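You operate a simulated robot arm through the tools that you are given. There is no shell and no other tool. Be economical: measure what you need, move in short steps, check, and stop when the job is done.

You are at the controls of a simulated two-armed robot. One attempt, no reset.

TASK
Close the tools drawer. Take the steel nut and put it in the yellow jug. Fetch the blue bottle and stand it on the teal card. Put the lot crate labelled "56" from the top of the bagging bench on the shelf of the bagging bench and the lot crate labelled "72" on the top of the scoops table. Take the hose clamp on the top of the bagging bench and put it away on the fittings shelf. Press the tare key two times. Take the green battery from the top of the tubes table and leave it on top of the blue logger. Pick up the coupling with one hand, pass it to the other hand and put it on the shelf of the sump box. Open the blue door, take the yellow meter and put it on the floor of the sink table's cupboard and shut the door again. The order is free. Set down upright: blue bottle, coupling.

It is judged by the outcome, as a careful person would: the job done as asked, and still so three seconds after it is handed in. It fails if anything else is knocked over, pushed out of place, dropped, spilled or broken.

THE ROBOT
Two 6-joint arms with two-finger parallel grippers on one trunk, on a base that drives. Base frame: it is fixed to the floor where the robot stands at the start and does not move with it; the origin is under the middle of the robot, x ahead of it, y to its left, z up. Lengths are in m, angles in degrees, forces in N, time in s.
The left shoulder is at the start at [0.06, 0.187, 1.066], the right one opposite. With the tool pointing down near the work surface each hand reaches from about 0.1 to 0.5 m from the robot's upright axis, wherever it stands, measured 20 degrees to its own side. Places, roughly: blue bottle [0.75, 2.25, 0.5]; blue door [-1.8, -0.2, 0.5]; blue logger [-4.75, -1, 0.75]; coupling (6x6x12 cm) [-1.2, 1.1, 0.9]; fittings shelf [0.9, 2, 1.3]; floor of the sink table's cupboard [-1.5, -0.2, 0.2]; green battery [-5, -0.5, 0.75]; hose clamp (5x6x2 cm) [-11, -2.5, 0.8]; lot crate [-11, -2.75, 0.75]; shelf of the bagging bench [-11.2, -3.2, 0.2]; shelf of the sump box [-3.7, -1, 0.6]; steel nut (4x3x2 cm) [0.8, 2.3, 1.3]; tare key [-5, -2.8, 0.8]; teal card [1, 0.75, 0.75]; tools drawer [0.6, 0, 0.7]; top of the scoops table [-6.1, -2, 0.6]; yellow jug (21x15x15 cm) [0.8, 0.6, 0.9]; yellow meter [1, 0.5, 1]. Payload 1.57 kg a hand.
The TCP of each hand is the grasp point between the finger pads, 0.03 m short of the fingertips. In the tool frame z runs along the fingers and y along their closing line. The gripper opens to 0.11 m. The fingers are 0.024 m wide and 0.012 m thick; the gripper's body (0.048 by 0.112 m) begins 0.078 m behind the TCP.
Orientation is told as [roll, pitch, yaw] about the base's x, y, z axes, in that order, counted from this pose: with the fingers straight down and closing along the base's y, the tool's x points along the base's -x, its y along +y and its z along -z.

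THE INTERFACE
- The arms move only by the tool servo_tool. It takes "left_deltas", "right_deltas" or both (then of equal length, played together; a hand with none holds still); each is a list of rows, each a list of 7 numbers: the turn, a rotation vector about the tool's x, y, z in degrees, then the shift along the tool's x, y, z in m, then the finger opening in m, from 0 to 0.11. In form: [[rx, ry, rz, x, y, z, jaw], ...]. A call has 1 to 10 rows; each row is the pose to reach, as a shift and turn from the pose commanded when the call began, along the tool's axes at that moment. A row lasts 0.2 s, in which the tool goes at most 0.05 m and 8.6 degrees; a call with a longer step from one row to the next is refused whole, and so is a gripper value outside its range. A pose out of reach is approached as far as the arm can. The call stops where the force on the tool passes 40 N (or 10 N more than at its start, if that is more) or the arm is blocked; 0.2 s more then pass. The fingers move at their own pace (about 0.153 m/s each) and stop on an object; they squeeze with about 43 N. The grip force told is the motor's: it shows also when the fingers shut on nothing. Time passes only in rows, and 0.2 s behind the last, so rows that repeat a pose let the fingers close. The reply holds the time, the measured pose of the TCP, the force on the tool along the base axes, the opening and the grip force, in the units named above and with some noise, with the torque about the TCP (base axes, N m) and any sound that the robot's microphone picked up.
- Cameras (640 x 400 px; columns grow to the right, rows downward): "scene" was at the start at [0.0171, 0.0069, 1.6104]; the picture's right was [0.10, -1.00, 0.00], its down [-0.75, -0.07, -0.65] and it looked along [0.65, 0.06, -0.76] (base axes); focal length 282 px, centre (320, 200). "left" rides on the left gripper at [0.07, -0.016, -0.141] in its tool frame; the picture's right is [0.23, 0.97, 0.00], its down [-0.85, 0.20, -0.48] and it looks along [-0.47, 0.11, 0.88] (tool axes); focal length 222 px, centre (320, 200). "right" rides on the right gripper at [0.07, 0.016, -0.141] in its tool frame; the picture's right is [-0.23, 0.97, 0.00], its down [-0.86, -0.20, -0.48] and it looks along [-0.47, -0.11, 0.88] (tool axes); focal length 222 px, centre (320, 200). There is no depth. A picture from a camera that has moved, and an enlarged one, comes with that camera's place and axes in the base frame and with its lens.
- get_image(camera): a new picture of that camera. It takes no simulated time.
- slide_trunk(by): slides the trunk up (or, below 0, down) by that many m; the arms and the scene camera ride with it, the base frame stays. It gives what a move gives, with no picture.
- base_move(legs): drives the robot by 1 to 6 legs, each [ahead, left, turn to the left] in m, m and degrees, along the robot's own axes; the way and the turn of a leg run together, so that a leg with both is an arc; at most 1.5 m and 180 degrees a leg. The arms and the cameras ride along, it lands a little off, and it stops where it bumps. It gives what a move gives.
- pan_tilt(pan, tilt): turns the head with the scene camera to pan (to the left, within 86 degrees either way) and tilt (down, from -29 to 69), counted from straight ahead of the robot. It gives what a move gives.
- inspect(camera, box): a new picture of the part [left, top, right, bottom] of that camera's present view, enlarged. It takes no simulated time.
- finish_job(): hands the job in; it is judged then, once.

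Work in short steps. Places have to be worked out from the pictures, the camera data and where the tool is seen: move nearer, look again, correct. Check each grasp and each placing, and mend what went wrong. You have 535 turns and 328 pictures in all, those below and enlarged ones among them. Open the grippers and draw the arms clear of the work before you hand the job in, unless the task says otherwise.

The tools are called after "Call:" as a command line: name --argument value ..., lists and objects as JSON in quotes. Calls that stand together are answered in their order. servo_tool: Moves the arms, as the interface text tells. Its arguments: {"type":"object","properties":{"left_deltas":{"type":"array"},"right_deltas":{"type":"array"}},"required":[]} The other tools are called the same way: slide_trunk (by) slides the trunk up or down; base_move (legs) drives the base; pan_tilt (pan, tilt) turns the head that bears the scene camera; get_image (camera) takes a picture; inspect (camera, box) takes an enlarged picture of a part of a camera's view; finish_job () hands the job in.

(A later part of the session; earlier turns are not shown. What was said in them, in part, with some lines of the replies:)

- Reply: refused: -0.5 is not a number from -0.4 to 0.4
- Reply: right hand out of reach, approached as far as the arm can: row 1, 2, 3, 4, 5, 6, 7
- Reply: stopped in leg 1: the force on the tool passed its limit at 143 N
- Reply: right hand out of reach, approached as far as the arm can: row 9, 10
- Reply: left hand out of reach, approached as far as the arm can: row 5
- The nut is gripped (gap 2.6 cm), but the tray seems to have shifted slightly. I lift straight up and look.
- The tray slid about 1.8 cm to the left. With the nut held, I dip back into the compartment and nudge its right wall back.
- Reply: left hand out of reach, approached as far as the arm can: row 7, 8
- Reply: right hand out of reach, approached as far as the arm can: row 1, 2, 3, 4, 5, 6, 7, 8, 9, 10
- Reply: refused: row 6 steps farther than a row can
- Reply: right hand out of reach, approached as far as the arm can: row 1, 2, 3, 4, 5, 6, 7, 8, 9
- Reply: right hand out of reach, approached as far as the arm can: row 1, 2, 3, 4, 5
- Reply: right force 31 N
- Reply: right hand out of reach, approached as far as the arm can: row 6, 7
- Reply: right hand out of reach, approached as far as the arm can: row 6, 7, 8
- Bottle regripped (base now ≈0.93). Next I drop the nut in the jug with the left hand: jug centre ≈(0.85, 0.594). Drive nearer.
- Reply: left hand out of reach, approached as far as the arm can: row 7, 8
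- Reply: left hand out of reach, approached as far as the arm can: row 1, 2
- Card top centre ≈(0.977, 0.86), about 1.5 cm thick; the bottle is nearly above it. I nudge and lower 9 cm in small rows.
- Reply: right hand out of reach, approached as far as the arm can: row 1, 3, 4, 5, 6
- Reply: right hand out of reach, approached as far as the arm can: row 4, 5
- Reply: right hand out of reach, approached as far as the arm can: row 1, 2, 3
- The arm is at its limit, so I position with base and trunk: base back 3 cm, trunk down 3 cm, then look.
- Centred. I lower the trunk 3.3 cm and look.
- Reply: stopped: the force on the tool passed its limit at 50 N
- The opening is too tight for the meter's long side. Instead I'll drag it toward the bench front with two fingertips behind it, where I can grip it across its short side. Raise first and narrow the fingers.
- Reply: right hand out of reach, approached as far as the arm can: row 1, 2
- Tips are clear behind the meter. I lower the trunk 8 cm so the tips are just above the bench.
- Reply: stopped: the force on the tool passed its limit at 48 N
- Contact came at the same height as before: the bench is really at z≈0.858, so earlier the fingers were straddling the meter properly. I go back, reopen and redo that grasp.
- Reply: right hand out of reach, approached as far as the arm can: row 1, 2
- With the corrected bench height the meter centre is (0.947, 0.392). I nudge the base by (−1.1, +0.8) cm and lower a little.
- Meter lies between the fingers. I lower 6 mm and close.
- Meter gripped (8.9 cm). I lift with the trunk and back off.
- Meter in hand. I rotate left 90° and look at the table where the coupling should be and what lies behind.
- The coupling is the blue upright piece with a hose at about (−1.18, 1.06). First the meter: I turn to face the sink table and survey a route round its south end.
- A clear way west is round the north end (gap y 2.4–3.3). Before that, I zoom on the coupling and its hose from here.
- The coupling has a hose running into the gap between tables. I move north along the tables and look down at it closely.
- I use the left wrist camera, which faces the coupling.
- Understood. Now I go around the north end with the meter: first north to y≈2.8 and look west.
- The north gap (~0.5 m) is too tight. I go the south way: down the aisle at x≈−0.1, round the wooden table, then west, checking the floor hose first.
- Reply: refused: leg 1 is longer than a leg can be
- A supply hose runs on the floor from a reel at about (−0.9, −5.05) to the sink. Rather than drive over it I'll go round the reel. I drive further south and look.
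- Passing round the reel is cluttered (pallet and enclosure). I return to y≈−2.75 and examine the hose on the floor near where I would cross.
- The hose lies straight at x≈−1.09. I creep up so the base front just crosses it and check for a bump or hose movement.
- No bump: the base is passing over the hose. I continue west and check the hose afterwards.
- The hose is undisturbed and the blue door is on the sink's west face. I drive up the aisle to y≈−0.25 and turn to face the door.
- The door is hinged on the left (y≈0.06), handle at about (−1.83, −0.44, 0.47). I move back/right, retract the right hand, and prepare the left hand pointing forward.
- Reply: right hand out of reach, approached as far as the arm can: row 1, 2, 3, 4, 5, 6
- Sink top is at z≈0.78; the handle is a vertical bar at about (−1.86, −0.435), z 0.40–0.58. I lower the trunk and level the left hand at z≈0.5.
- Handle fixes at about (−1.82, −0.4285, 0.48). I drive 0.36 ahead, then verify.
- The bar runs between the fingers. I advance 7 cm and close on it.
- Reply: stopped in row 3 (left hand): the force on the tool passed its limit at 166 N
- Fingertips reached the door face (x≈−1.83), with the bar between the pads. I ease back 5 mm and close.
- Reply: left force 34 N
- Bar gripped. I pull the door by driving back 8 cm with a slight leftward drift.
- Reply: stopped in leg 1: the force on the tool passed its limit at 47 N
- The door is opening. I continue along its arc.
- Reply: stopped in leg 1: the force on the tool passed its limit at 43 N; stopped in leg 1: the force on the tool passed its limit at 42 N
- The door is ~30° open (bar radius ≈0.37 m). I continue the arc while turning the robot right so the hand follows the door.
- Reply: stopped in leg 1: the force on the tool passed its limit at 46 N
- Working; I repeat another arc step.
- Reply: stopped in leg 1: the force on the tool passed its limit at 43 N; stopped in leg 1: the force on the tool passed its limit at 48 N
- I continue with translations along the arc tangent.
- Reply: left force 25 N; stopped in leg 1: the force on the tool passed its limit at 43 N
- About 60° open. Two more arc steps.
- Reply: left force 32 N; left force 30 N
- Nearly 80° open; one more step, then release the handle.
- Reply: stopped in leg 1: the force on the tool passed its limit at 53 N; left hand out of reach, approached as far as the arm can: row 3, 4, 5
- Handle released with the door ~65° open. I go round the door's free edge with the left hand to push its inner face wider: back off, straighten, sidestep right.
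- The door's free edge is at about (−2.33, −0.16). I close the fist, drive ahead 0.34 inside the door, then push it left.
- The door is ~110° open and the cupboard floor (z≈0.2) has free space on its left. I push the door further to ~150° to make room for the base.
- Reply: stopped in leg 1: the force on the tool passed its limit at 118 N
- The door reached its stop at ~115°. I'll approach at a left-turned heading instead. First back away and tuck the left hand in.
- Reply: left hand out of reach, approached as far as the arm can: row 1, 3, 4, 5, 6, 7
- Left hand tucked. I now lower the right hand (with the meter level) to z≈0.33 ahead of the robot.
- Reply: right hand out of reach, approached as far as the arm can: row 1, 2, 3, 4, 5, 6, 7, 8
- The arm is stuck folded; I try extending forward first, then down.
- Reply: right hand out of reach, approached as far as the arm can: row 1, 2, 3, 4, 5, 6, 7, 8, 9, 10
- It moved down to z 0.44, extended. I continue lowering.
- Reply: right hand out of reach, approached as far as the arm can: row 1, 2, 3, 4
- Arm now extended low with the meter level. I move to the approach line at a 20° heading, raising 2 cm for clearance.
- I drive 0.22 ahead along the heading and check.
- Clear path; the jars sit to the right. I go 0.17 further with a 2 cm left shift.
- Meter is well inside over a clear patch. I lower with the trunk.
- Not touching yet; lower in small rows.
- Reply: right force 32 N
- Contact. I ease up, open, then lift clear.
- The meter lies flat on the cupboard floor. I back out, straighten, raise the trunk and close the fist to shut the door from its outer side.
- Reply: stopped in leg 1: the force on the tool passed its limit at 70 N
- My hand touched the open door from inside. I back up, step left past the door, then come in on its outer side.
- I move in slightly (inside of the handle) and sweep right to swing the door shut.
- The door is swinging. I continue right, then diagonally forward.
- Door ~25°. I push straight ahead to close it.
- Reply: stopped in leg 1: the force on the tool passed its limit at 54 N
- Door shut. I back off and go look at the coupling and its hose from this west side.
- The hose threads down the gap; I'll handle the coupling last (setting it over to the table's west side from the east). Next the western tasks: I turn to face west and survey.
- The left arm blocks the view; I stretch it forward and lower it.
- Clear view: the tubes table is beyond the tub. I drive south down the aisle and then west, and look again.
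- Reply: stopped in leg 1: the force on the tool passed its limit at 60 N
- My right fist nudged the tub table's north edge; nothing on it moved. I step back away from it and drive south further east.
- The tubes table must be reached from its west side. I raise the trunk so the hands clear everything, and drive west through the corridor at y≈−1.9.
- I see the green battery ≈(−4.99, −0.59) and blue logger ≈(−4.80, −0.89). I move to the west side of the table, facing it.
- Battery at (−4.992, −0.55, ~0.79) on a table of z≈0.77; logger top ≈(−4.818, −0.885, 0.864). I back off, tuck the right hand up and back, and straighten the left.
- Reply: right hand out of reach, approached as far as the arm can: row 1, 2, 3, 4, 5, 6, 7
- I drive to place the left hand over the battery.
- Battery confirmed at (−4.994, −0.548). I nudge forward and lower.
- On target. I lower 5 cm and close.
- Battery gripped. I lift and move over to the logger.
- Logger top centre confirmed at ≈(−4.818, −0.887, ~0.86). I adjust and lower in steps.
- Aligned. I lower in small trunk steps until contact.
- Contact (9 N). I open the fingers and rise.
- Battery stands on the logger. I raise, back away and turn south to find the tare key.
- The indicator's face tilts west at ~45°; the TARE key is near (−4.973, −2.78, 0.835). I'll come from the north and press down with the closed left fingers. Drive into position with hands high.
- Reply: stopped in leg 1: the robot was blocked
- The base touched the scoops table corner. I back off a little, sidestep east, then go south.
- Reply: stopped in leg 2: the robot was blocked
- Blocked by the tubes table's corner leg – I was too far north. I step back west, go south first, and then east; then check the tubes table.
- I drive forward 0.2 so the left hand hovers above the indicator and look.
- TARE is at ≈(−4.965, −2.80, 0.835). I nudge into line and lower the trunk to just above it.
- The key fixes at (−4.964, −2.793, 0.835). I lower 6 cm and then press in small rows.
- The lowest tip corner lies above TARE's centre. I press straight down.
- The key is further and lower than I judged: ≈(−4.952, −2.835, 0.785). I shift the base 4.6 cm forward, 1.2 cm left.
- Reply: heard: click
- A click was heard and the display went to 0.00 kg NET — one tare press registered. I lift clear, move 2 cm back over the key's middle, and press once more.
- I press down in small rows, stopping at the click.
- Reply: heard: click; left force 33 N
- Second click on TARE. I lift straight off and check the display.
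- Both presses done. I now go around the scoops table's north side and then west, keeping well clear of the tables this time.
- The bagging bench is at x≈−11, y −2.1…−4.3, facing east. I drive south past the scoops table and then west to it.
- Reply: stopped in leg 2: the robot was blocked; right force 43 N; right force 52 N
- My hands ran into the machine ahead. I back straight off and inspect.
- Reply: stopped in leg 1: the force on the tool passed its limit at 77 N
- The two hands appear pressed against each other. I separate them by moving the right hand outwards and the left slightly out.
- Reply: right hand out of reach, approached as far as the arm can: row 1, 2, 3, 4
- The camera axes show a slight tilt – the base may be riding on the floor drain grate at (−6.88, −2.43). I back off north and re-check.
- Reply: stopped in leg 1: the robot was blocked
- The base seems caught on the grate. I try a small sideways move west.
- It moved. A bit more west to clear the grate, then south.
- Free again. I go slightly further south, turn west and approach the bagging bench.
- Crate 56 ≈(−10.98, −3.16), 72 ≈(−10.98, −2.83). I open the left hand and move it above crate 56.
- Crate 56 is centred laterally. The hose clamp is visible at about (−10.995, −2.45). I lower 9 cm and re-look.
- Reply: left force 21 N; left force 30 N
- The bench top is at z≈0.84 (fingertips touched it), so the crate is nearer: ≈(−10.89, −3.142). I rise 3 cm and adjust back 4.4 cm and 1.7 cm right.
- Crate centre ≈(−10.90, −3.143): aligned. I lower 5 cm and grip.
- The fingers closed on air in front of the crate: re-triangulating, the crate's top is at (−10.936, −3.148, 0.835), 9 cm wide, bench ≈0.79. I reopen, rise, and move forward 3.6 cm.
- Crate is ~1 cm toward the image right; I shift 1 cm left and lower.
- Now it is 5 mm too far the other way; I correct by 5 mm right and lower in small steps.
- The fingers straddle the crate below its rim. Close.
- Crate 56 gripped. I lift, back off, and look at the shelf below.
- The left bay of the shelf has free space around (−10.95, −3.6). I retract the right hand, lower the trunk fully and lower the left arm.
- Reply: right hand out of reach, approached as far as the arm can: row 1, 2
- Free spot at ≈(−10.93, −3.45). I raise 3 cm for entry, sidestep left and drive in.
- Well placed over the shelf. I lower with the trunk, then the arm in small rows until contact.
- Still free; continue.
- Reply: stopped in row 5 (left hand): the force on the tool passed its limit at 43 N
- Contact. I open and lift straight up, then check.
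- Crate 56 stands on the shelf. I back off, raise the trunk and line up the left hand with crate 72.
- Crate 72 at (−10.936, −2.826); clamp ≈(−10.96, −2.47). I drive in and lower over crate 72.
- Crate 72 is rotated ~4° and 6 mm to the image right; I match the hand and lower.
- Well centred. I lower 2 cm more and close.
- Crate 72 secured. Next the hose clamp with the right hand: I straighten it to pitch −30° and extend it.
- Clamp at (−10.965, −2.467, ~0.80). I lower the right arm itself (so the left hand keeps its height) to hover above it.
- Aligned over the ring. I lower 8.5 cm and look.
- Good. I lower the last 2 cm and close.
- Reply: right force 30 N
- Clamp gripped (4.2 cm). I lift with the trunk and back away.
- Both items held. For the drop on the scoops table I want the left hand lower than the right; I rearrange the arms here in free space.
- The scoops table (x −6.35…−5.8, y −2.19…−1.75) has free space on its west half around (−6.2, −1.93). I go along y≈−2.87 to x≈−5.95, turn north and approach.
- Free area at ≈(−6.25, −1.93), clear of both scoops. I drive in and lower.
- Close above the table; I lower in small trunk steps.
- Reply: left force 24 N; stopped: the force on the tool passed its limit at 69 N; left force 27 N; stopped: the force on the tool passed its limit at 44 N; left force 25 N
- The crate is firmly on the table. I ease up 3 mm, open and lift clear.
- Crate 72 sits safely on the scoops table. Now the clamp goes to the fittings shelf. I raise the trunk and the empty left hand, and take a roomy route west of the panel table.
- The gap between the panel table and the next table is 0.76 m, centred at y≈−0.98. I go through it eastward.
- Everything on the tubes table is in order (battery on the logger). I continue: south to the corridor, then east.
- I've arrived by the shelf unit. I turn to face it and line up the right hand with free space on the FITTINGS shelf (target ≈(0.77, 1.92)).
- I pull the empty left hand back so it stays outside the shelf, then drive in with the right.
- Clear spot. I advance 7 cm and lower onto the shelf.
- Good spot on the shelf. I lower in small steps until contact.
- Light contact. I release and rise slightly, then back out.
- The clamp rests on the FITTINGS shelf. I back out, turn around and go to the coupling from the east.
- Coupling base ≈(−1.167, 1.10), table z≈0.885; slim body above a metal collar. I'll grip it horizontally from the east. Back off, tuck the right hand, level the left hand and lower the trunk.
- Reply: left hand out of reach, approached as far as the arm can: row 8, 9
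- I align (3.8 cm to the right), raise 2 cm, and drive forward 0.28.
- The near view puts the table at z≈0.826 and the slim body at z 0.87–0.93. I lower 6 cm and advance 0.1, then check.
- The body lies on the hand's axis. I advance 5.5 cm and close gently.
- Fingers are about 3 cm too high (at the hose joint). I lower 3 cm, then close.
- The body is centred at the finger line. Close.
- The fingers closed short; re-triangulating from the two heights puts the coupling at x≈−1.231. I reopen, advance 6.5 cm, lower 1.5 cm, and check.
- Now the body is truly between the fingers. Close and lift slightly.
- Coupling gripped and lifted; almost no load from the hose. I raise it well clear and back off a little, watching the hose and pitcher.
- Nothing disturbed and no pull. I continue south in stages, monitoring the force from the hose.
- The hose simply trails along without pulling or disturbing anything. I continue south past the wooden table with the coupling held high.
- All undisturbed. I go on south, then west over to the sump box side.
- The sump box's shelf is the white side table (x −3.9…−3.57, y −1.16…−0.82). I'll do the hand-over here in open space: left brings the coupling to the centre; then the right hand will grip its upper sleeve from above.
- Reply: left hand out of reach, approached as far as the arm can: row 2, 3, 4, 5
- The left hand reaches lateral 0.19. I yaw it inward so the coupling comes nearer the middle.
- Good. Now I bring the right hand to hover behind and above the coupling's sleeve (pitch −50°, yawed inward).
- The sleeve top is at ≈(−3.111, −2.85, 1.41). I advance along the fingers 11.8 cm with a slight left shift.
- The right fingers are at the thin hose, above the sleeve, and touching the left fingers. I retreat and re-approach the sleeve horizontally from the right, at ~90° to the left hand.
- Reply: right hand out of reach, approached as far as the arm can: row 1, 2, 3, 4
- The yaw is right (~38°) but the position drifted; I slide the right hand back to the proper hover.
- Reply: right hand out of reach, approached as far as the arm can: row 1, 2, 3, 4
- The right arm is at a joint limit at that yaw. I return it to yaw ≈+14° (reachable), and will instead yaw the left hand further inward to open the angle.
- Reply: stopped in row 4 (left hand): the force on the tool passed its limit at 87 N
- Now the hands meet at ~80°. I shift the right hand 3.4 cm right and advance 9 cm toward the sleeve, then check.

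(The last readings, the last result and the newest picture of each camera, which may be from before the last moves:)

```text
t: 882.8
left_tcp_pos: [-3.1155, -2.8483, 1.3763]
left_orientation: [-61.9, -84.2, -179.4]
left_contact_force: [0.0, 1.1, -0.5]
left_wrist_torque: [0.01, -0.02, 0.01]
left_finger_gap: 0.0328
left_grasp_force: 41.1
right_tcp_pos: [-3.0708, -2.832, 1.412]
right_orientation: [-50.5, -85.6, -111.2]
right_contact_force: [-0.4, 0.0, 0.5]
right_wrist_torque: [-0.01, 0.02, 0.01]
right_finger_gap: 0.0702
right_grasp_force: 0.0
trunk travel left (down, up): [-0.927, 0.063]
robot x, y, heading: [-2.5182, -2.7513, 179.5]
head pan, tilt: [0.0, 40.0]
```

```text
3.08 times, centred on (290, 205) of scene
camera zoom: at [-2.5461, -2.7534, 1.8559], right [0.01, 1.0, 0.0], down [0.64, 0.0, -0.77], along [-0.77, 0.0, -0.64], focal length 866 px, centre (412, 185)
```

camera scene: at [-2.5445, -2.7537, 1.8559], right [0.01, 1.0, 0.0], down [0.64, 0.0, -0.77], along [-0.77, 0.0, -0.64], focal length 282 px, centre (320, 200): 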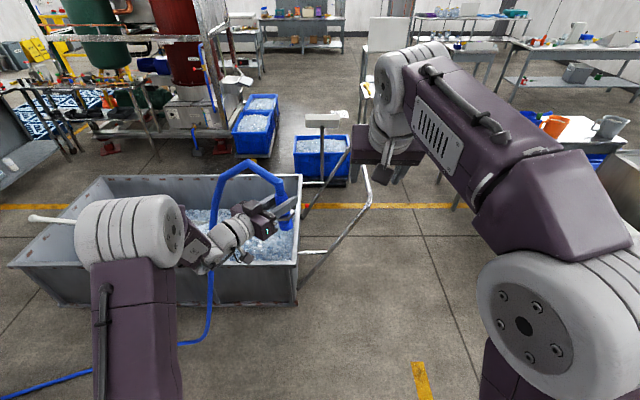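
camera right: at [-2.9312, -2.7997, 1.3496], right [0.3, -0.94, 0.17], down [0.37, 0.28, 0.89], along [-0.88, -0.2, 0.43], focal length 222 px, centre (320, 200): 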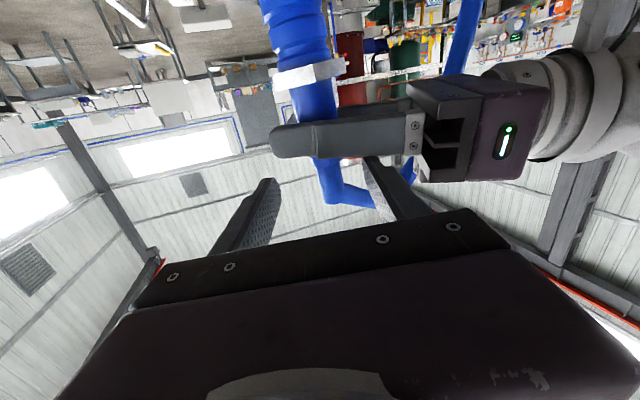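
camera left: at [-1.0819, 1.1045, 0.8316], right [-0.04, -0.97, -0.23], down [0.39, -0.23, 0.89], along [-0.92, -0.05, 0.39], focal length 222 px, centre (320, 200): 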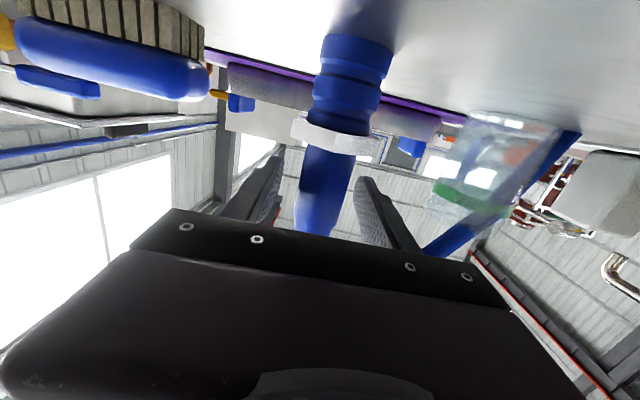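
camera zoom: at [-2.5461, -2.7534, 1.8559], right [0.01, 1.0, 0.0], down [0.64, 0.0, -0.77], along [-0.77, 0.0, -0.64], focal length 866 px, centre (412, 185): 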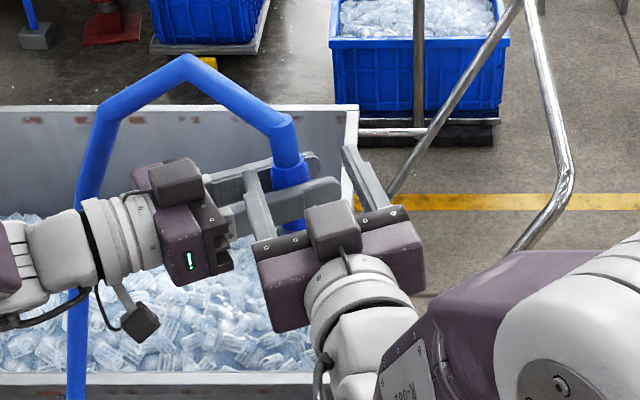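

Aligned: the sleeve passes between the right fingers just above the left fingers. I lower 5 mm, advance 4.7 cm and close the right hand.

Call:
servo_tool --right_deltas '[[0, 0, 0, 0.003, 0.001, 0.02, 0.07], [0, 0, 0, 0.004, 0.001, 0.047, 0.07], [0, 0, 0, 0.004, 0.001, 0.047, 0.04], [0, 0, 0, 0.004, 0.001, 0.047, 0.01], [0, 0, 0, 0.004, 0.001, 0.047, 0.01], [0, 0, 0, 0.004, 0.001, 0.047, 0.01]]'

Call:
get_image --camera "right"

```text
t: 883.2
left_tcp_pos: [-3.1192, -2.8543, 1.3752]
left_orientation: [-60.0, -84.0, -179.8]
left_contact_force: [-6.6, -4.2, -2.0]
left_wrist_torque: [0.1, -0.05, -0.4]
left_finger_gap: 0.033
left_grasp_force: 41.2
right_tcp_pos: [-3.0887, -2.8413, 1.4075]
right_orientation: [-51.4, -85.4, -110.0]
right_contact_force: [7.7, 3.8, 1.0]
right_wrist_torque: [0.0, -0.1, 0.37]
right_finger_gap: 0.0693
right_grasp_force: 0.1
trunk travel left (down, up): [-0.927, 0.063]
robot x, y, heading: [-2.5207, -2.7563, 179.7]
head pan, tilt: [0.0, 40.0]
stopped in row 2 (left hand): the force on the tool passed its limit at 69 N (the readings are from after the stop); the commanded pose is now the measured one
```

```text
54 pictures are left
camera right: at [-2.9492, -2.8083, 1.3454], right [0.3, -0.94, 0.17], down [0.37, 0.28, 0.89], along [-0.88, -0.21, 0.43], focal length 222 px, centre (320, 200)
```

right: 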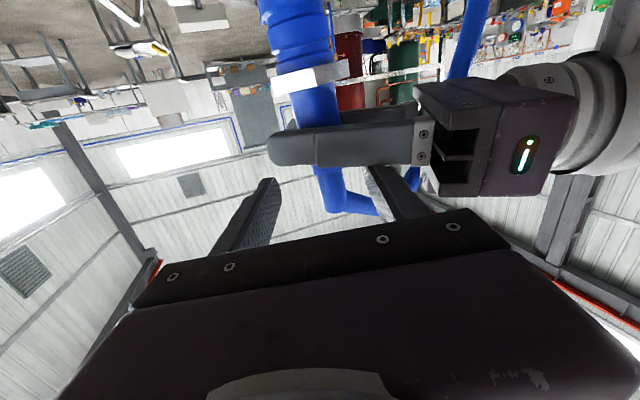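

The right finger touches the left gripper's knuckle. I back off 2 cm, narrow the opening to 5 cm, raise 5 mm and re-advance.

Call:
servo_tool --right_deltas '[[0, 0, 0, 0, 0, -0.02, 0.05], [0, 0, 0, -0.006, -0.003, -0.02, 0.05], [0, 0, 0, -0.006, -0.003, -0.02, 0.05], [0, 0, 0, -0.006, -0.003, 0.0, 0.05], [0, 0, 0, -0.005, -0.003, 0.014, 0.05], [0, 0, 0, -0.004, -0.003, 0.028, 0.05]]'

Call:
get_image --camera "right"

```text
t: 884.6
left_tcp_pos: [-3.1197, -2.8542, 1.3761]
left_orientation: [-60.1, -84.0, 180.1]
left_contact_force: [-3.2, 3.6, -1.1]
left_wrist_torque: [-0.09, -0.05, 0.0]
left_finger_gap: 0.0329
left_grasp_force: 41.3
right_tcp_pos: [-3.1159, -2.8475, 1.4102]
right_orientation: [-51.5, -85.4, -109.9]
right_contact_force: [2.6, -2.6, -1.0]
right_wrist_torque: [-0.08, -0.01, 0.08]
right_finger_gap: 0.0539
right_grasp_force: 2.0
trunk travel left (down, up): [-0.927, 0.063]
robot x, y, heading: [-2.5166, -2.7523, 179.8]
head pan, tilt: [0.0, 40.0]
```

```text
53 pictures are left
camera right: at [-2.9764, -2.8143, 1.3484], right [0.3, -0.94, 0.17], down [0.37, 0.28, 0.89], along [-0.88, -0.21, 0.43], focal length 222 px, centre (320, 200)
```

right: 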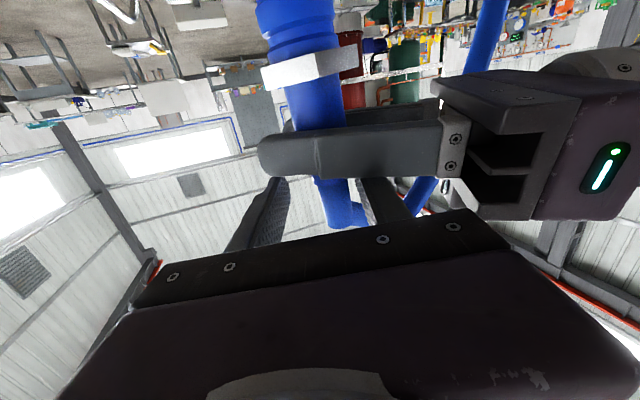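

The right hand is around the neck just above the left fingers. I close it.

Call:
servo_tool --right_deltas '[[0, 0, 0, 0, 0, 0, 0.03], [0, 0, 0, 0, 0, 0, 0.0], [0, 0, 0, 0, 0, 0, 0.0], [0, 0, 0, 0, 0, 0, 0.0]]'

Call:
get_image --camera "right"

```text
t: 885.6
left_tcp_pos: [-3.1177, -2.8506, 1.376]
left_orientation: [-60.1, -84.1, 179.8]
left_contact_force: [4.5, 36.4, 2.0]
left_wrist_torque: [-0.64, 0.24, 0.05]
left_finger_gap: 0.0329
left_grasp_force: 40.7
right_tcp_pos: [-3.1144, -2.8506, 1.4109]
right_orientation: [-52.9, -85.4, -108.2]
right_contact_force: [-4.9, -36.6, -4.3]
right_wrist_torque: [-0.67, -0.11, 0.07]
right_finger_gap: 0.0329
right_grasp_force: 41.1
trunk travel left (down, up): [-0.927, 0.063]
robot x, y, heading: [-2.516, -2.7558, 179.8]
head pan, tilt: [0.0, 40.0]
```

```text
52 pictures are left
camera right: at [-2.9749, -2.8153, 1.3487], right [0.31, -0.94, 0.16], down [0.37, 0.28, 0.89], along [-0.88, -0.21, 0.43], focal length 222 px, centre (320, 200)
```

right: 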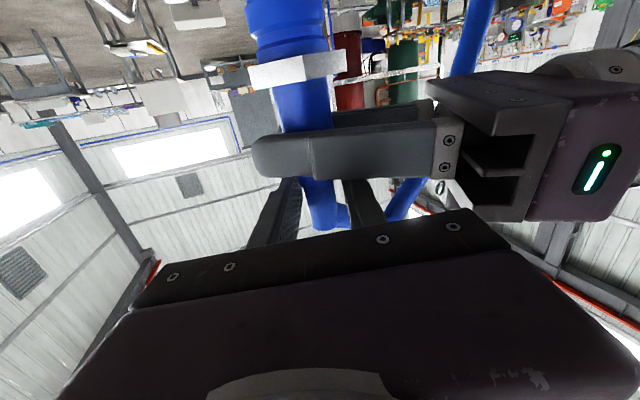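

The right hand holds the sleeve (3.3 cm). I open the left hand and withdraw it leftwards.

Call:
servo_tool --left_deltas '[[0, 0, 0, 0, 0, 0, 0.045], [0, 0, 0, 0, 0, 0, 0.06], [0, 0, 0, 0, 0, 0, 0.06], [0, 0, 0, 0, 0, -0.03, 0.06], [0, 0, 0, 0, 0, -0.07, 0.06], [0, 0, 0, 0, 0, -0.11, 0.06]]'

Call:
get_image --camera "right"

Call:
get_image --camera "scene"

```text
t: 887.0
left_tcp_pos: [-3.064, -2.9498, 1.3799]
left_orientation: [-60.8, -84.1, -179.3]
left_contact_force: [-0.5, 0.5, -0.1]
left_wrist_torque: [0.0, -0.02, 0.0]
left_finger_gap: 0.0598
left_grasp_force: 0.0
right_tcp_pos: [-3.1154, -2.8494, 1.4116]
right_orientation: [-52.4, -85.4, -109.0]
right_contact_force: [1.2, -0.2, 0.5]
right_wrist_torque: [0.01, -0.02, -0.02]
right_finger_gap: 0.0331
right_grasp_force: 41.1
trunk travel left (down, up): [-0.927, 0.063]
robot x, y, heading: [-2.5195, -2.7549, 179.6]
head pan, tilt: [0.0, 40.0]
```

```text
51 pictures are left
camera right: at [-2.9748, -2.8152, 1.3488], right [0.3, -0.94, 0.17], down [0.37, 0.28, 0.89], along [-0.88, -0.21, 0.43], focal length 222 px, centre (320, 200)
```

right: 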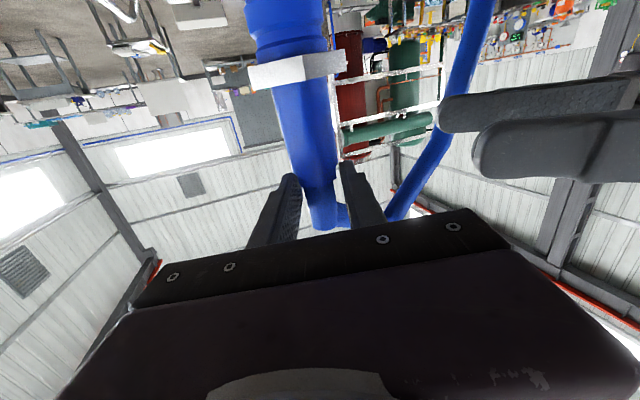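

```text
50 pictures are left
camera scene: at [-2.5439, -2.7555, 1.8559], right [0.01, 1.0, 0.0], down [0.64, 0.0, -0.77], along [-0.77, 0.01, -0.64], focal length 282 px, centre (320, 200)
```

scene: 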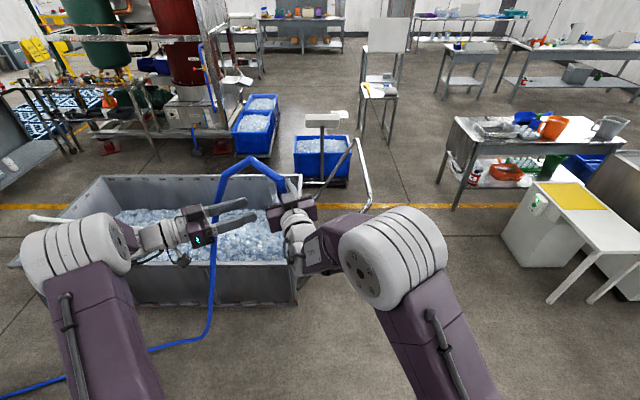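

Hand-over complete: the right hand holds the coupling. I tuck the left hand up and away, and drive to the sump box shelf.

Call:
servo_tool --left_deltas '[[0, 0, 0, -0.03, 0, -0.03, 0.03], [0, 0, 0, -0.065, 0, -0.06, 0.0], [0, 0, 0, -0.1, 0, -0.09, 0.0], [0, 0, 0, -0.14, 0, -0.11, 0.0], [0, 0, 0, -0.18, 0, -0.12, 0.0]]'

Call:
base_move --legs '[[0, -1.3, 0], [0, -0.55, 0], [0.2, 0, 0]]'

Call:
slide_trunk --by -0.3

Call:
get_image --camera "scene"

```text
t: 888.2
left_tcp_pos: [-3.0225, -3.0526, 1.5663]
left_orientation: [-60.1, -84.1, -179.8]
left_contact_force: [0.3, -0.1, 0.2]
left_wrist_torque: [-0.01, -0.02, 0.04]
left_finger_gap: 0.0001
left_grasp_force: 20.8
right_tcp_pos: [-3.1147, -2.8482, 1.4112]
right_orientation: [-52.1, -85.5, -109.2]
right_contact_force: [0.6, 0.7, 0.6]
right_wrist_torque: [0.01, -0.04, 0.03]
right_finger_gap: 0.0327
right_grasp_force: 40.7
trunk travel left (down, up): [-0.927, 0.063]
robot x, y, heading: [-2.5227, -2.7528, 179.5]
head pan, tilt: [0.0, 40.0]
```

```text
t: 898.8
left_tcp_pos: [-3.1989, -1.1886, 1.5683]
left_orientation: [-60.1, -84.4, 179.9]
left_contact_force: [0.5, 0.3, 1.1]
left_wrist_torque: [0.03, -0.03, 0.02]
left_finger_gap: 0.0
left_grasp_force: 20.8
right_tcp_pos: [-3.2902, -0.9851, 1.4135]
right_orientation: [-54.7, -85.5, -106.8]
right_contact_force: [0.0, 0.3, -1.4]
right_wrist_torque: [0.0, -0.04, -0.03]
right_finger_gap: 0.033
right_grasp_force: 41.0
trunk travel left (down, up): [-0.927, 0.063]
robot x, y, heading: [-2.696, -0.8916, 179.7]
head pan, tilt: [0.0, 40.0]
```

```text
t: 901.8
left_tcp_pos: [-3.2029, -1.1893, 1.2667]
left_orientation: [-60.0, -84.2, 179.7]
left_contact_force: [0.6, -0.1, 0.1]
left_wrist_torque: [0.0, 0.0, -0.01]
left_finger_gap: 0.0
left_grasp_force: 21.5
right_tcp_pos: [-3.2972, -0.9833, 1.1115]
right_orientation: [-51.9, -85.5, -109.7]
right_contact_force: [-1.0, 0.0, -0.8]
right_wrist_torque: [0.0, 0.0, 0.01]
right_finger_gap: 0.0329
right_grasp_force: 41.0
trunk travel left (down, up): [-0.627, 0.363]
robot x, y, heading: [-2.704, -0.8925, 179.6]
head pan, tilt: [0.0, 40.0]
```

```text
49 pictures are left
camera scene: at [-2.7254, -0.8911, 1.5559], right [0.01, 1.0, 0.0], down [0.64, -0.01, -0.77], along [-0.77, 0.01, -0.64], focal length 282 px, centre (320, 200)
```

scene: 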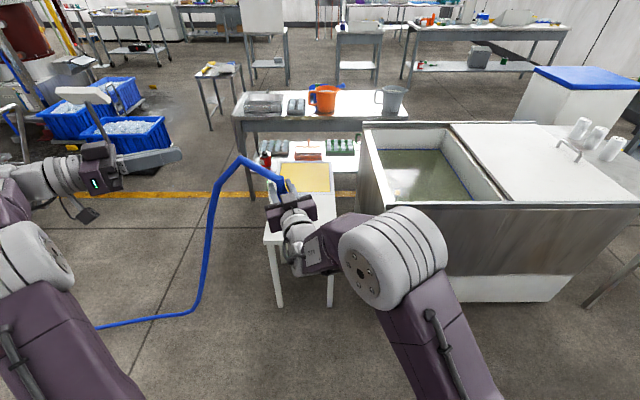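

The shelf spans x −3.59…−3.91, y −1.12…−0.81. I drive 0.42 ahead with the coupling high, then lower part way and look.

Call:
base_move --legs '[[0.42, -0.01, 0]]'

Call:
slide_trunk --by -0.25

Call:
get_image --camera "scene"

Call:
get_image --camera "right"

```text
t: 904.4
left_tcp_pos: [-3.6269, -1.1749, 1.2664]
left_orientation: [-60.0, -84.1, 179.9]
left_contact_force: [0.3, 0.0, -0.2]
left_wrist_torque: [0.0, -0.06, 0.02]
left_finger_gap: 0.0001
left_grasp_force: 21.8
right_tcp_pos: [-3.7195, -0.9702, 1.1116]
right_orientation: [-51.9, -85.5, -109.6]
right_contact_force: [0.1, -0.3, -1.5]
right_wrist_torque: [-0.03, -0.04, 0.01]
right_finger_gap: 0.0327
right_grasp_force: 41.0
trunk travel left (down, up): [-0.627, 0.363]
robot x, y, heading: [-3.1233, -0.8741, 179.6]
head pan, tilt: [0.0, 40.0]
```

```text
t: 907.0
left_tcp_pos: [-3.6271, -1.1752, 1.0161]
left_orientation: [-59.9, -84.0, 179.9]
left_contact_force: [-0.4, 0.9, -0.2]
left_wrist_torque: [0.0, 0.03, -0.02]
left_finger_gap: 0.0001
left_grasp_force: 21.8
right_tcp_pos: [-3.7202, -0.9704, 0.8619]
right_orientation: [-52.0, -85.4, -109.5]
right_contact_force: [0.1, 0.3, -1.3]
right_wrist_torque: [0.05, -0.02, 0.02]
right_finger_gap: 0.0327
right_grasp_force: 40.8
trunk travel left (down, up): [-0.377, 0.613]
robot x, y, heading: [-3.1273, -0.8777, 179.4]
head pan, tilt: [0.0, 40.0]
```

```text
48 pictures are left
camera scene: at [-3.1489, -0.8774, 1.306], right [0.01, 1.0, 0.0], down [0.64, -0.01, -0.77], along [-0.77, 0.01, -0.64], focal length 282 px, centre (320, 200)
```

scene: 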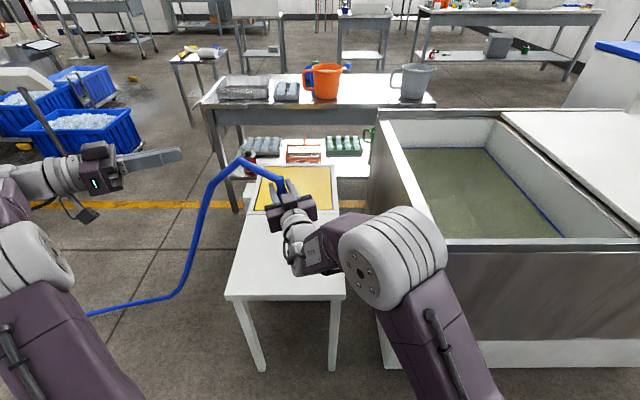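

```text
47 pictures are left
camera right: at [-3.5797, -0.9367, 0.7988], right [0.3, -0.94, 0.17], down [0.37, 0.28, 0.89], along [-0.88, -0.21, 0.43], focal length 222 px, centre (320, 200)
```

right: 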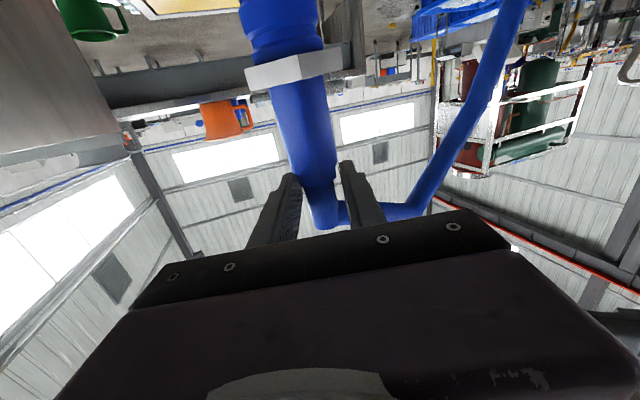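

Positioned over the shelf. I lower slowly, watching for contact.

Call:
slide_trunk --by -0.05

Call:
inspect --camera "scene" --box '[200, 140, 380, 310]'

Call:
get_image --camera "right"

```text
t: 907.9
left_tcp_pos: [-3.6271, -1.1748, 0.9671]
left_orientation: [-59.9, -84.2, 179.8]
left_contact_force: [0.0, -0.6, -0.3]
left_wrist_torque: [0.0, 0.01, 0.01]
left_finger_gap: 0.0001
left_grasp_force: 21.3
right_tcp_pos: [-3.7202, -0.9708, 0.812]
right_orientation: [-52.0, -85.6, -109.5]
right_contact_force: [0.3, 0.5, -1.7]
right_wrist_torque: [0.01, -0.03, -0.02]
right_finger_gap: 0.0327
right_grasp_force: 41.2
trunk travel left (down, up): [-0.327, 0.663]
robot x, y, heading: [-3.1209, -0.8749, 179.3]
head pan, tilt: [0.0, 40.0]
```

```text
2.35 times, centred on (290, 225) of scene
camera zoom: at [-3.1488, -0.8773, 1.2559], right [0.01, 1.0, 0.0], down [0.64, -0.01, -0.77], along [-0.77, 0.01, -0.64], focal length 662 px, centre (391, 141)
```

zoom: 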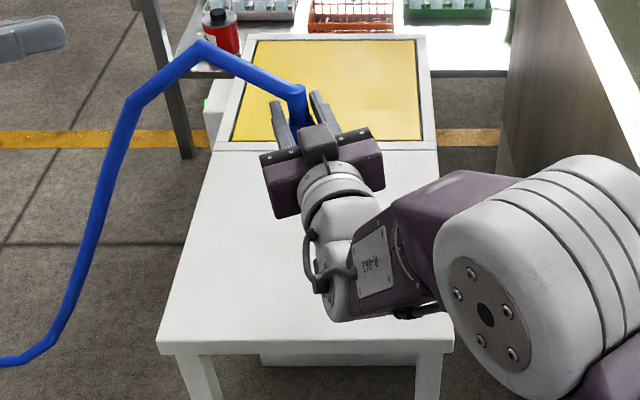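

```text
45 pictures are left
camera right: at [-3.5797, -0.9367, 0.7488], right [0.3, -0.94, 0.17], down [0.37, 0.28, 0.89], along [-0.88, -0.21, 0.43], focal length 222 px, centre (320, 200)
```

right: 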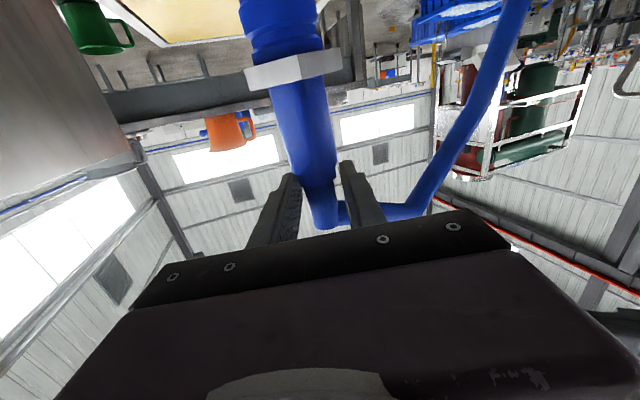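

Base will land mid-shelf. I continue lowering in steps.

Call:
slide_trunk --by -0.03

Call:
slide_trunk --by -0.015

Call:
slide_trunk --by -0.01

```text
t: 908.6
left_tcp_pos: [-3.6273, -1.1746, 0.9363]
left_orientation: [-59.8, -84.1, 179.8]
left_contact_force: [-0.3, -0.3, -0.1]
left_wrist_torque: [-0.07, 0.0, 0.05]
left_finger_gap: 0.0001
left_grasp_force: 21.7
right_tcp_pos: [-3.7186, -0.9706, 0.7815]
right_orientation: [-52.0, -85.5, -109.5]
right_contact_force: [-0.1, -0.2, 0.1]
right_wrist_torque: [0.01, -0.01, 0.0]
right_finger_gap: 0.033
right_grasp_force: 40.9
trunk travel left (down, up): [-0.297, 0.693]
robot x, y, heading: [-3.1216, -0.8773, 179.5]
head pan, tilt: [0.0, 40.0]
```

```text
t: 909.3
left_tcp_pos: [-3.6264, -1.1748, 0.9216]
left_orientation: [-59.9, -84.1, 179.8]
left_contact_force: [0.9, -0.2, -0.3]
left_wrist_torque: [-0.02, 0.03, 0.02]
left_finger_gap: 0.0001
left_grasp_force: 21.2
right_tcp_pos: [-3.7197, -0.9709, 0.7655]
right_orientation: [-52.0, -85.5, -109.7]
right_contact_force: [0.1, -1.1, -1.1]
right_wrist_torque: [-0.01, -0.01, -0.01]
right_finger_gap: 0.0327
right_grasp_force: 40.7
trunk travel left (down, up): [-0.282, 0.708]
robot x, y, heading: [-3.124, -0.8765, 179.4]
head pan, tilt: [0.0, 40.0]
```

```text
t: 909.9
left_tcp_pos: [-3.6273, -1.1746, 0.9107]
left_orientation: [-59.8, -84.1, 179.8]
left_contact_force: [-0.2, -0.6, 0.0]
left_wrist_torque: [-0.02, -0.03, 0.02]
left_finger_gap: 0.0
left_grasp_force: 21.2
right_tcp_pos: [-3.7197, -0.9698, 0.756]
right_orientation: [-52.0, -85.5, -109.5]
right_contact_force: [0.4, 1.0, -0.9]
right_wrist_torque: [0.02, 0.02, -0.01]
right_finger_gap: 0.0329
right_grasp_force: 40.5
trunk travel left (down, up): [-0.272, 0.718]
robot x, y, heading: [-3.1247, -0.8784, 179.4]
head pan, tilt: [0.0, 40.0]
```

Call:
slide_trunk --by -0.012

Call:
slide_trunk --by -0.01

Call:
get_image --camera "right"

```text
t: 910.5
left_tcp_pos: [-3.6266, -1.1744, 0.8981]
left_orientation: [-59.9, -84.1, 179.8]
left_contact_force: [-0.3, 0.0, 1.0]
left_wrist_torque: [0.04, 0.02, 0.01]
left_finger_gap: 0.0002
left_grasp_force: 20.8
right_tcp_pos: [-3.7193, -0.9713, 0.7441]
right_orientation: [-52.1, -85.5, -109.7]
right_contact_force: [0.0, 1.2, -0.2]
right_wrist_torque: [0.04, -0.01, 0.02]
right_finger_gap: 0.0329
right_grasp_force: 40.5
trunk travel left (down, up): [-0.26, 0.73]
robot x, y, heading: [-3.1272, -0.8714, 179.6]
head pan, tilt: [0.0, 40.0]
```

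```text
t: 911.0
left_tcp_pos: [-3.6267, -1.1737, 0.8884]
left_orientation: [-59.9, -84.1, 179.8]
left_contact_force: [-0.2, -0.8, -0.7]
left_wrist_torque: [0.0, 0.03, 0.0]
left_finger_gap: 0.0002
left_grasp_force: 21.6
right_tcp_pos: [-3.719, -0.9698, 0.735]
right_orientation: [-52.0, -85.5, -109.6]
right_contact_force: [-1.0, -0.7, -1.2]
right_wrist_torque: [0.0, -0.01, 0.01]
right_finger_gap: 0.0327
right_grasp_force: 40.9
trunk travel left (down, up): [-0.25, 0.74]
robot x, y, heading: [-3.1208, -0.8733, 179.6]
head pan, tilt: [0.0, 40.0]
```

```text
44 pictures are left
camera right: at [-3.5797, -0.9367, 0.6718], right [0.3, -0.94, 0.17], down [0.37, 0.28, 0.89], along [-0.88, -0.21, 0.43], focal length 222 px, centre (320, 200)
```

right: 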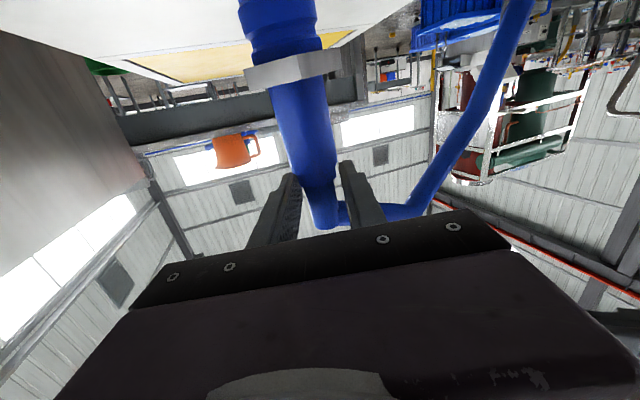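

The shelf surface is just below; continue.

Call:
slide_trunk --by -0.012

Call:
slide_trunk --by -0.01

Call:
slide_trunk --by -0.008

```text
t: 911.6
left_tcp_pos: [-3.6275, -1.1749, 0.8783]
left_orientation: [-59.8, -84.3, 179.8]
left_contact_force: [-0.2, -0.2, 0.4]
left_wrist_torque: [0.01, -0.02, 0.0]
left_finger_gap: 0.0
left_grasp_force: 21.5
right_tcp_pos: [-3.7189, -0.971, 0.7262]
right_orientation: [-56.5, -85.8, -105.1]
right_contact_force: [-4.2, -0.9, 11.4]
right_wrist_torque: [-0.22, 0.67, -0.04]
right_finger_gap: 0.033
right_grasp_force: 41.2
trunk travel left (down, up): [-0.238, 0.752]
robot x, y, heading: [-3.1211, -0.8755, 179.5]
head pan, tilt: [0.0, 40.0]
```

```text
t: 912.2
left_tcp_pos: [-3.6235, -1.174, 0.8691]
left_orientation: [-59.5, -84.5, 179.4]
left_contact_force: [-0.1, -0.2, -0.2]
left_wrist_torque: [0.01, 0.0, -0.02]
left_finger_gap: 0.0001
left_grasp_force: 21.3
right_tcp_pos: [-3.7172, -0.97, 0.7192]
right_orientation: [-62.2, -86.0, -99.3]
right_contact_force: [-0.1, -0.1, 32.1]
right_wrist_torque: [-0.34, 0.36, 0.01]
right_finger_gap: 0.0328
right_grasp_force: 40.5
trunk travel left (down, up): [-0.228, 0.762]
robot x, y, heading: [-3.1287, -0.8744, 179.6]
head pan, tilt: [0.0, 40.0]
```

```text
t: 912.8
left_tcp_pos: [-3.6231, -1.1737, 0.8609]
left_orientation: [-59.6, -84.4, 179.5]
left_contact_force: [0.3, 0.2, 0.5]
left_wrist_torque: [-0.03, 0.0, -0.03]
left_finger_gap: 0.0002
left_grasp_force: 21.5
right_tcp_pos: [-3.7177, -0.9702, 0.7103]
right_orientation: [-60.9, -86.0, -100.7]
right_contact_force: [0.2, -1.2, 29.1]
right_wrist_torque: [-0.57, 0.22, 0.03]
right_finger_gap: 0.0329
right_grasp_force: 40.7
trunk travel left (down, up): [-0.22, 0.77]
robot x, y, heading: [-3.1206, -0.8771, 179.5]
head pan, tilt: [0.0, 40.0]
```

Contact (29 N). I ease up slightly and check uprightness before releasing.

Call:
slide_trunk --by 0.006

Call:
get_image --camera "right"

Call:
inspect --camera "scene" --box '[200, 140, 380, 310]'

```text
t: 913.3
left_tcp_pos: [-3.6273, -1.1749, 0.866]
left_orientation: [-60.1, -84.1, 179.9]
left_contact_force: [0.6, 0.4, 0.6]
left_wrist_torque: [0.01, 0.0, -0.02]
left_finger_gap: 0.0
left_grasp_force: 21.0
right_tcp_pos: [-3.7192, -0.9698, 0.712]
right_orientation: [-53.0, -85.5, -108.6]
right_contact_force: [-3.9, -5.3, 14.7]
right_wrist_torque: [-0.73, 0.52, 0.04]
right_finger_gap: 0.0328
right_grasp_force: 41.4
trunk travel left (down, up): [-0.226, 0.764]
robot x, y, heading: [-3.1258, -0.8759, 179.6]
head pan, tilt: [0.0, 40.0]
```

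```text
43 pictures are left
camera right: at [-3.579, -0.937, 0.6479], right [0.3, -0.94, 0.17], down [0.37, 0.28, 0.89], along [-0.88, -0.21, 0.43], focal length 222 px, centre (320, 200)
```

right: 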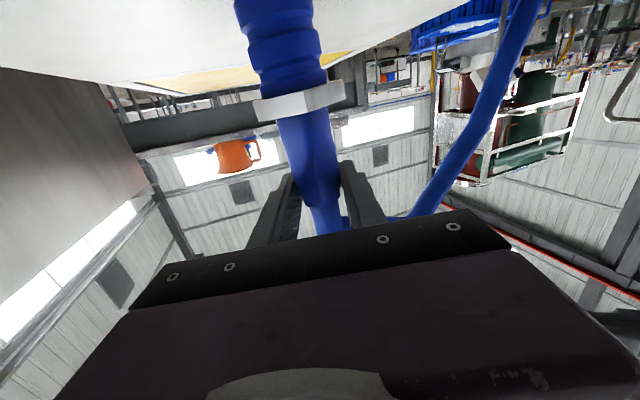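

```text
2.35 times, centred on (290, 225) of scene
camera zoom: at [-3.1475, -0.8777, 1.1548], right [0.01, 1.0, 0.0], down [0.64, -0.01, -0.77], along [-0.77, 0.01, -0.64], focal length 662 px, centre (391, 141)
```

zoom: 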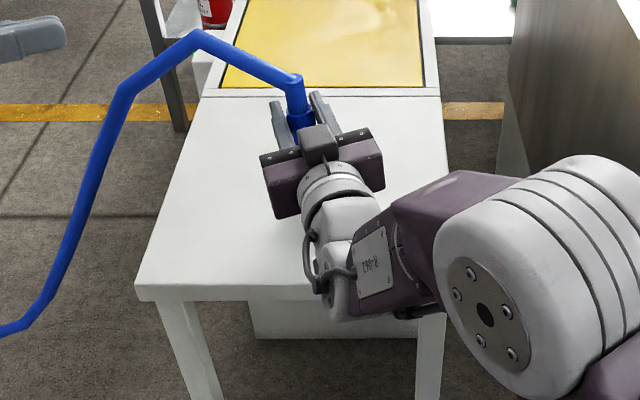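

It stands on the shelf. I ease the remaining pressure and open the right hand gradually.

Call:
slide_trunk --by 0.004

Call:
servo_tool --right_deltas '[[0, 0, 0, 0, 0, 0, 0.036], [0, 0, 0, 0, 0, 0, 0.04], [0, 0, 0, 0, 0, 0, 0.05], [0, 0, 0, 0, 0, 0, 0.07], [0, 0, 0, 0, 0, 0, 0.07]]'

Call:
get_image --camera "right"

```text
t: 913.9
left_tcp_pos: [-3.6278, -1.1753, 0.869]
left_orientation: [-60.0, -84.0, 179.9]
left_contact_force: [-0.4, -0.2, -0.3]
left_wrist_torque: [-0.02, 0.0, 0.01]
left_finger_gap: 0.0
left_grasp_force: 21.6
right_tcp_pos: [-3.7195, -0.9697, 0.711]
right_orientation: [-48.7, -85.2, -112.9]
right_contact_force: [0.3, -0.3, -0.5]
right_wrist_torque: [0.01, 0.01, -0.03]
right_finger_gap: 0.0329
right_grasp_force: 40.9
trunk travel left (down, up): [-0.23, 0.76]
robot x, y, heading: [-3.1243, -0.8798, 179.5]
head pan, tilt: [0.0, 40.0]
```

```text
t: 915.1
left_tcp_pos: [-3.628, -1.1749, 0.8681]
left_orientation: [-60.0, -84.1, 179.8]
left_contact_force: [-0.6, 1.3, 0.0]
left_wrist_torque: [0.0, -0.01, -0.02]
left_finger_gap: 0.0
left_grasp_force: 21.5
right_tcp_pos: [-3.7197, -0.9708, 0.7145]
right_orientation: [-52.0, -85.5, -109.7]
right_contact_force: [0.7, 0.1, 0.0]
right_wrist_torque: [0.01, 0.03, -0.01]
right_finger_gap: 0.0701
right_grasp_force: 0.1
trunk travel left (down, up): [-0.23, 0.76]
robot x, y, heading: [-3.1193, -0.8781, 179.3]
head pan, tilt: [0.0, 40.0]
```

```text
41 pictures are left
camera right: at [-3.5797, -0.9367, 0.6518], right [0.3, -0.94, 0.17], down [0.37, 0.28, 0.89], along [-0.88, -0.21, 0.43], focal length 222 px, centre (320, 200)
```

right: 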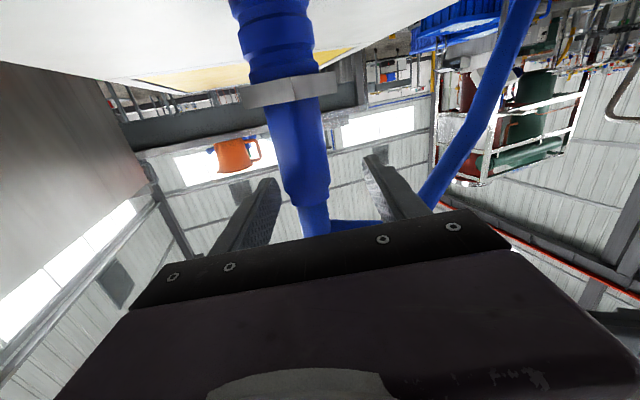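

It stands free. I withdraw the right hand straight back and check.

Call:
servo_tool --right_deltas '[[0, 0, 0, 0, 0, -0.03, 0.08], [0, 0, 0, 0, 0, -0.06, 0.08], [0, 0, 0, 0, 0, -0.1, 0.08]]'

Call:
base_move --legs '[[-0.3, 0, 0]]'

Call:
inspect --camera "scene" --box '[180, 120, 420, 320]'

```text
t: 915.9
left_tcp_pos: [-3.6262, -1.1759, 0.8691]
left_orientation: [-59.8, -84.2, 179.8]
left_contact_force: [-0.5, 0.1, -0.2]
left_wrist_torque: [-0.02, -0.02, -0.01]
left_finger_gap: 0.0
left_grasp_force: 20.9
right_tcp_pos: [-3.6241, -0.939, 0.7183]
right_orientation: [-52.0, -85.5, -109.4]
right_contact_force: [0.3, -0.1, 0.8]
right_wrist_torque: [0.0, 0.0, 0.0]
right_finger_gap: 0.0801
right_grasp_force: 0.0
trunk travel left (down, up): [-0.23, 0.76]
robot x, y, heading: [-3.1266, -0.8766, 179.6]
head pan, tilt: [0.0, 40.0]
```

```text
t: 917.9
left_tcp_pos: [-3.3267, -1.1781, 0.8696]
left_orientation: [-59.9, -84.2, 179.8]
left_contact_force: [-0.1, 0.2, 0.3]
left_wrist_torque: [-0.01, 0.01, 0.05]
left_finger_gap: 0.0001
left_grasp_force: 21.9
right_tcp_pos: [-3.3238, -0.9423, 0.7187]
right_orientation: [-52.3, -85.6, -109.3]
right_contact_force: [-0.2, 0.7, 0.2]
right_wrist_torque: [0.0, 0.0, 0.03]
right_finger_gap: 0.08
right_grasp_force: 0.0
trunk travel left (down, up): [-0.23, 0.76]
robot x, y, heading: [-2.8229, -0.8804, 179.4]
head pan, tilt: [0.0, 40.0]
```

```text
2.00 times, centred on (300, 220) of scene
camera zoom: at [-2.8489, -0.8799, 1.1589], right [0.01, 1.0, 0.0], down [0.64, -0.01, -0.77], along [-0.77, 0.01, -0.64], focal length 563 px, centre (360, 160)
```

zoom: 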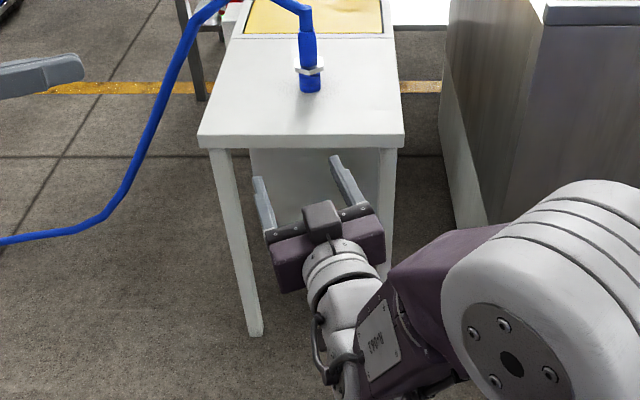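

The coupling stands upright on the sump box shelf. I open both grippers, back away clear of everything, and take a final look.

Call:
servo_tool --left_deltas '[[0, 0, 0, 0, 0, 0, 0.08], [0, 0, 0, 0, 0, 0, 0.1], [0, 0, 0, 0, 0, 0, 0.1]]' --right_deltas '[[0, 0, 0, 0, 0, 0, 0.1], [0, 0, 0, 0, 0, 0, 0.1], [0, 0, 0, 0, 0, 0, 0.1]]'

Call:
base_move --legs '[[-0.15, 0, 0]]'

Call:
pan_tilt --pan -86 --tilt 15

Call:
get_image --camera "scene"

Call:
pan_tilt --pan 0 --tilt 25

Call:
get_image --camera "scene"

```text
t: 918.7
left_tcp_pos: [-3.3275, -1.1777, 0.8694]
left_orientation: [-60.1, -84.1, 179.8]
left_contact_force: [-0.4, -0.3, 0.2]
left_wrist_torque: [-0.01, -0.02, 0.01]
left_finger_gap: 0.1
left_grasp_force: 0.2
right_tcp_pos: [-3.3248, -0.9411, 0.7181]
right_orientation: [-52.1, -85.5, -109.5]
right_contact_force: [0.3, 0.9, 0.0]
right_wrist_torque: [-0.03, 0.0, 0.0]
right_finger_gap: 0.0999
right_grasp_force: 0.0
trunk travel left (down, up): [-0.23, 0.76]
robot x, y, heading: [-2.8218, -0.8787, 179.5]
head pan, tilt: [0.0, 40.0]
```

```text
t: 920.1
left_tcp_pos: [-3.1775, -1.1792, 0.8696]
left_orientation: [-60.0, -84.1, 179.7]
left_contact_force: [1.3, 0.6, 0.1]
left_wrist_torque: [-0.03, 0.0, -0.01]
left_finger_gap: 0.1003
left_grasp_force: 0.0
right_tcp_pos: [-3.1742, -0.9429, 0.7194]
right_orientation: [-52.3, -85.5, -109.2]
right_contact_force: [-0.9, 0.0, -0.3]
right_wrist_torque: [0.0, -0.03, -0.01]
right_finger_gap: 0.1001
right_grasp_force: 0.2
trunk travel left (down, up): [-0.23, 0.76]
robot x, y, heading: [-2.6733, -0.88, 179.6]
head pan, tilt: [0.0, 40.0]
```

```text
t: 921.7
left_tcp_pos: [-3.1774, -1.179, 0.8696]
left_orientation: [-60.1, -84.0, 179.8]
left_contact_force: [-1.0, 0.6, 0.2]
left_wrist_torque: [0.03, 0.01, 0.0]
left_finger_gap: 0.1001
left_grasp_force: 0.0
right_tcp_pos: [-3.1762, -0.9431, 0.7182]
right_orientation: [-52.0, -85.5, -109.6]
right_contact_force: [-0.1, -0.5, -0.3]
right_wrist_torque: [-0.04, 0.01, -0.03]
right_finger_gap: 0.0998
right_grasp_force: 0.0
trunk travel left (down, up): [-0.23, 0.76]
robot x, y, heading: [-2.6706, -0.8807, 179.4]
head pan, tilt: [-85.9, 15.0]
```

```text
39 pictures are left
camera scene: at [-2.62, -0.7887, 1.1985], right [1.0, 0.06, 0.0], down [0.02, -0.26, -0.97], along [-0.06, 0.96, -0.26], focal length 282 px, centre (320, 200)
```

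scene: 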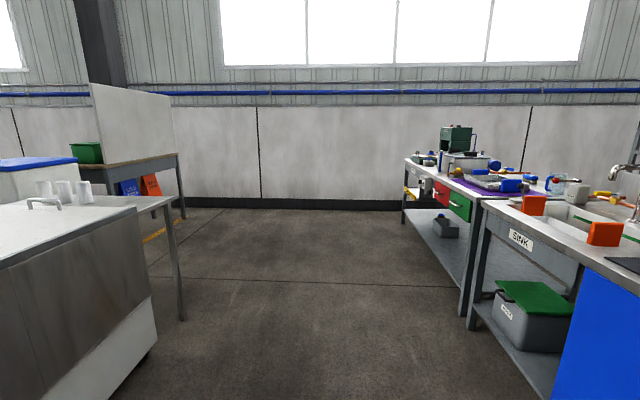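

```text
t: 923.3
left_tcp_pos: [-3.1768, -1.1798, 0.8694]
left_orientation: [-60.0, -84.1, 179.8]
left_contact_force: [0.1, -0.9, 0.0]
left_wrist_torque: [-0.01, 0.0, 0.02]
left_finger_gap: 0.0999
left_grasp_force: 0.1
right_tcp_pos: [-3.1759, -0.9427, 0.7178]
right_orientation: [-52.0, -85.5, -109.6]
right_contact_force: [0.6, -0.2, 0.3]
right_wrist_torque: [-0.01, -0.03, 0.01]
right_finger_gap: 0.1
right_grasp_force: 0.1
trunk travel left (down, up): [-0.23, 0.76]
robot x, y, heading: [-2.6743, -0.8842, 179.6]
head pan, tilt: [0.0, 25.0]
```

```text
38 pictures are left
camera scene: at [-2.7063, -0.8811, 1.1822], right [0.01, 1.0, 0.0], down [0.42, 0.0, -0.91], along [-0.91, 0.01, -0.42], focal length 282 px, centre (320, 200)
```

scene: 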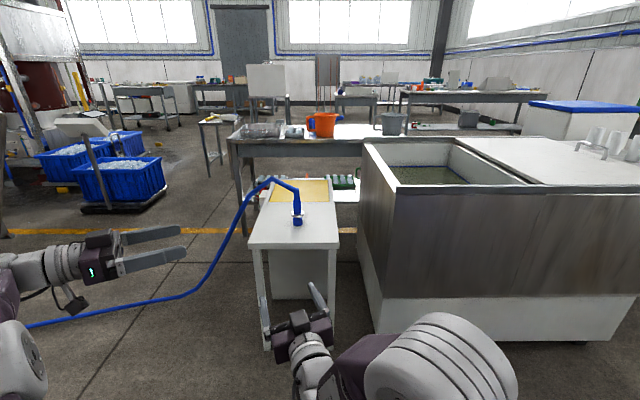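

Coupling stands, door is flush, items undisturbed; both hands are open and clear. I hand the job in.

Call:
finish_job

```text
The job is handed in.
```

I finished every task and handed the job in; I saw no sign at the time that anything was knocked over, dropped or broken.

- **Bumps:** The base or hands bumped the scoops table corner, the tubes table leg and the tub table edge while driving, and the base caught on the floor drain grate. Nothing I could see on those tables moved, but I did not re-check all of them afterwards.
- **Nut tray:** Taking the steel nut slid its tray about 2 cm. I nudged it back to where it was.
- **Coupling hose:** The coupling has a hose attached. I carried it round to the sump box with the hose trailing, and it pulled on nothing.
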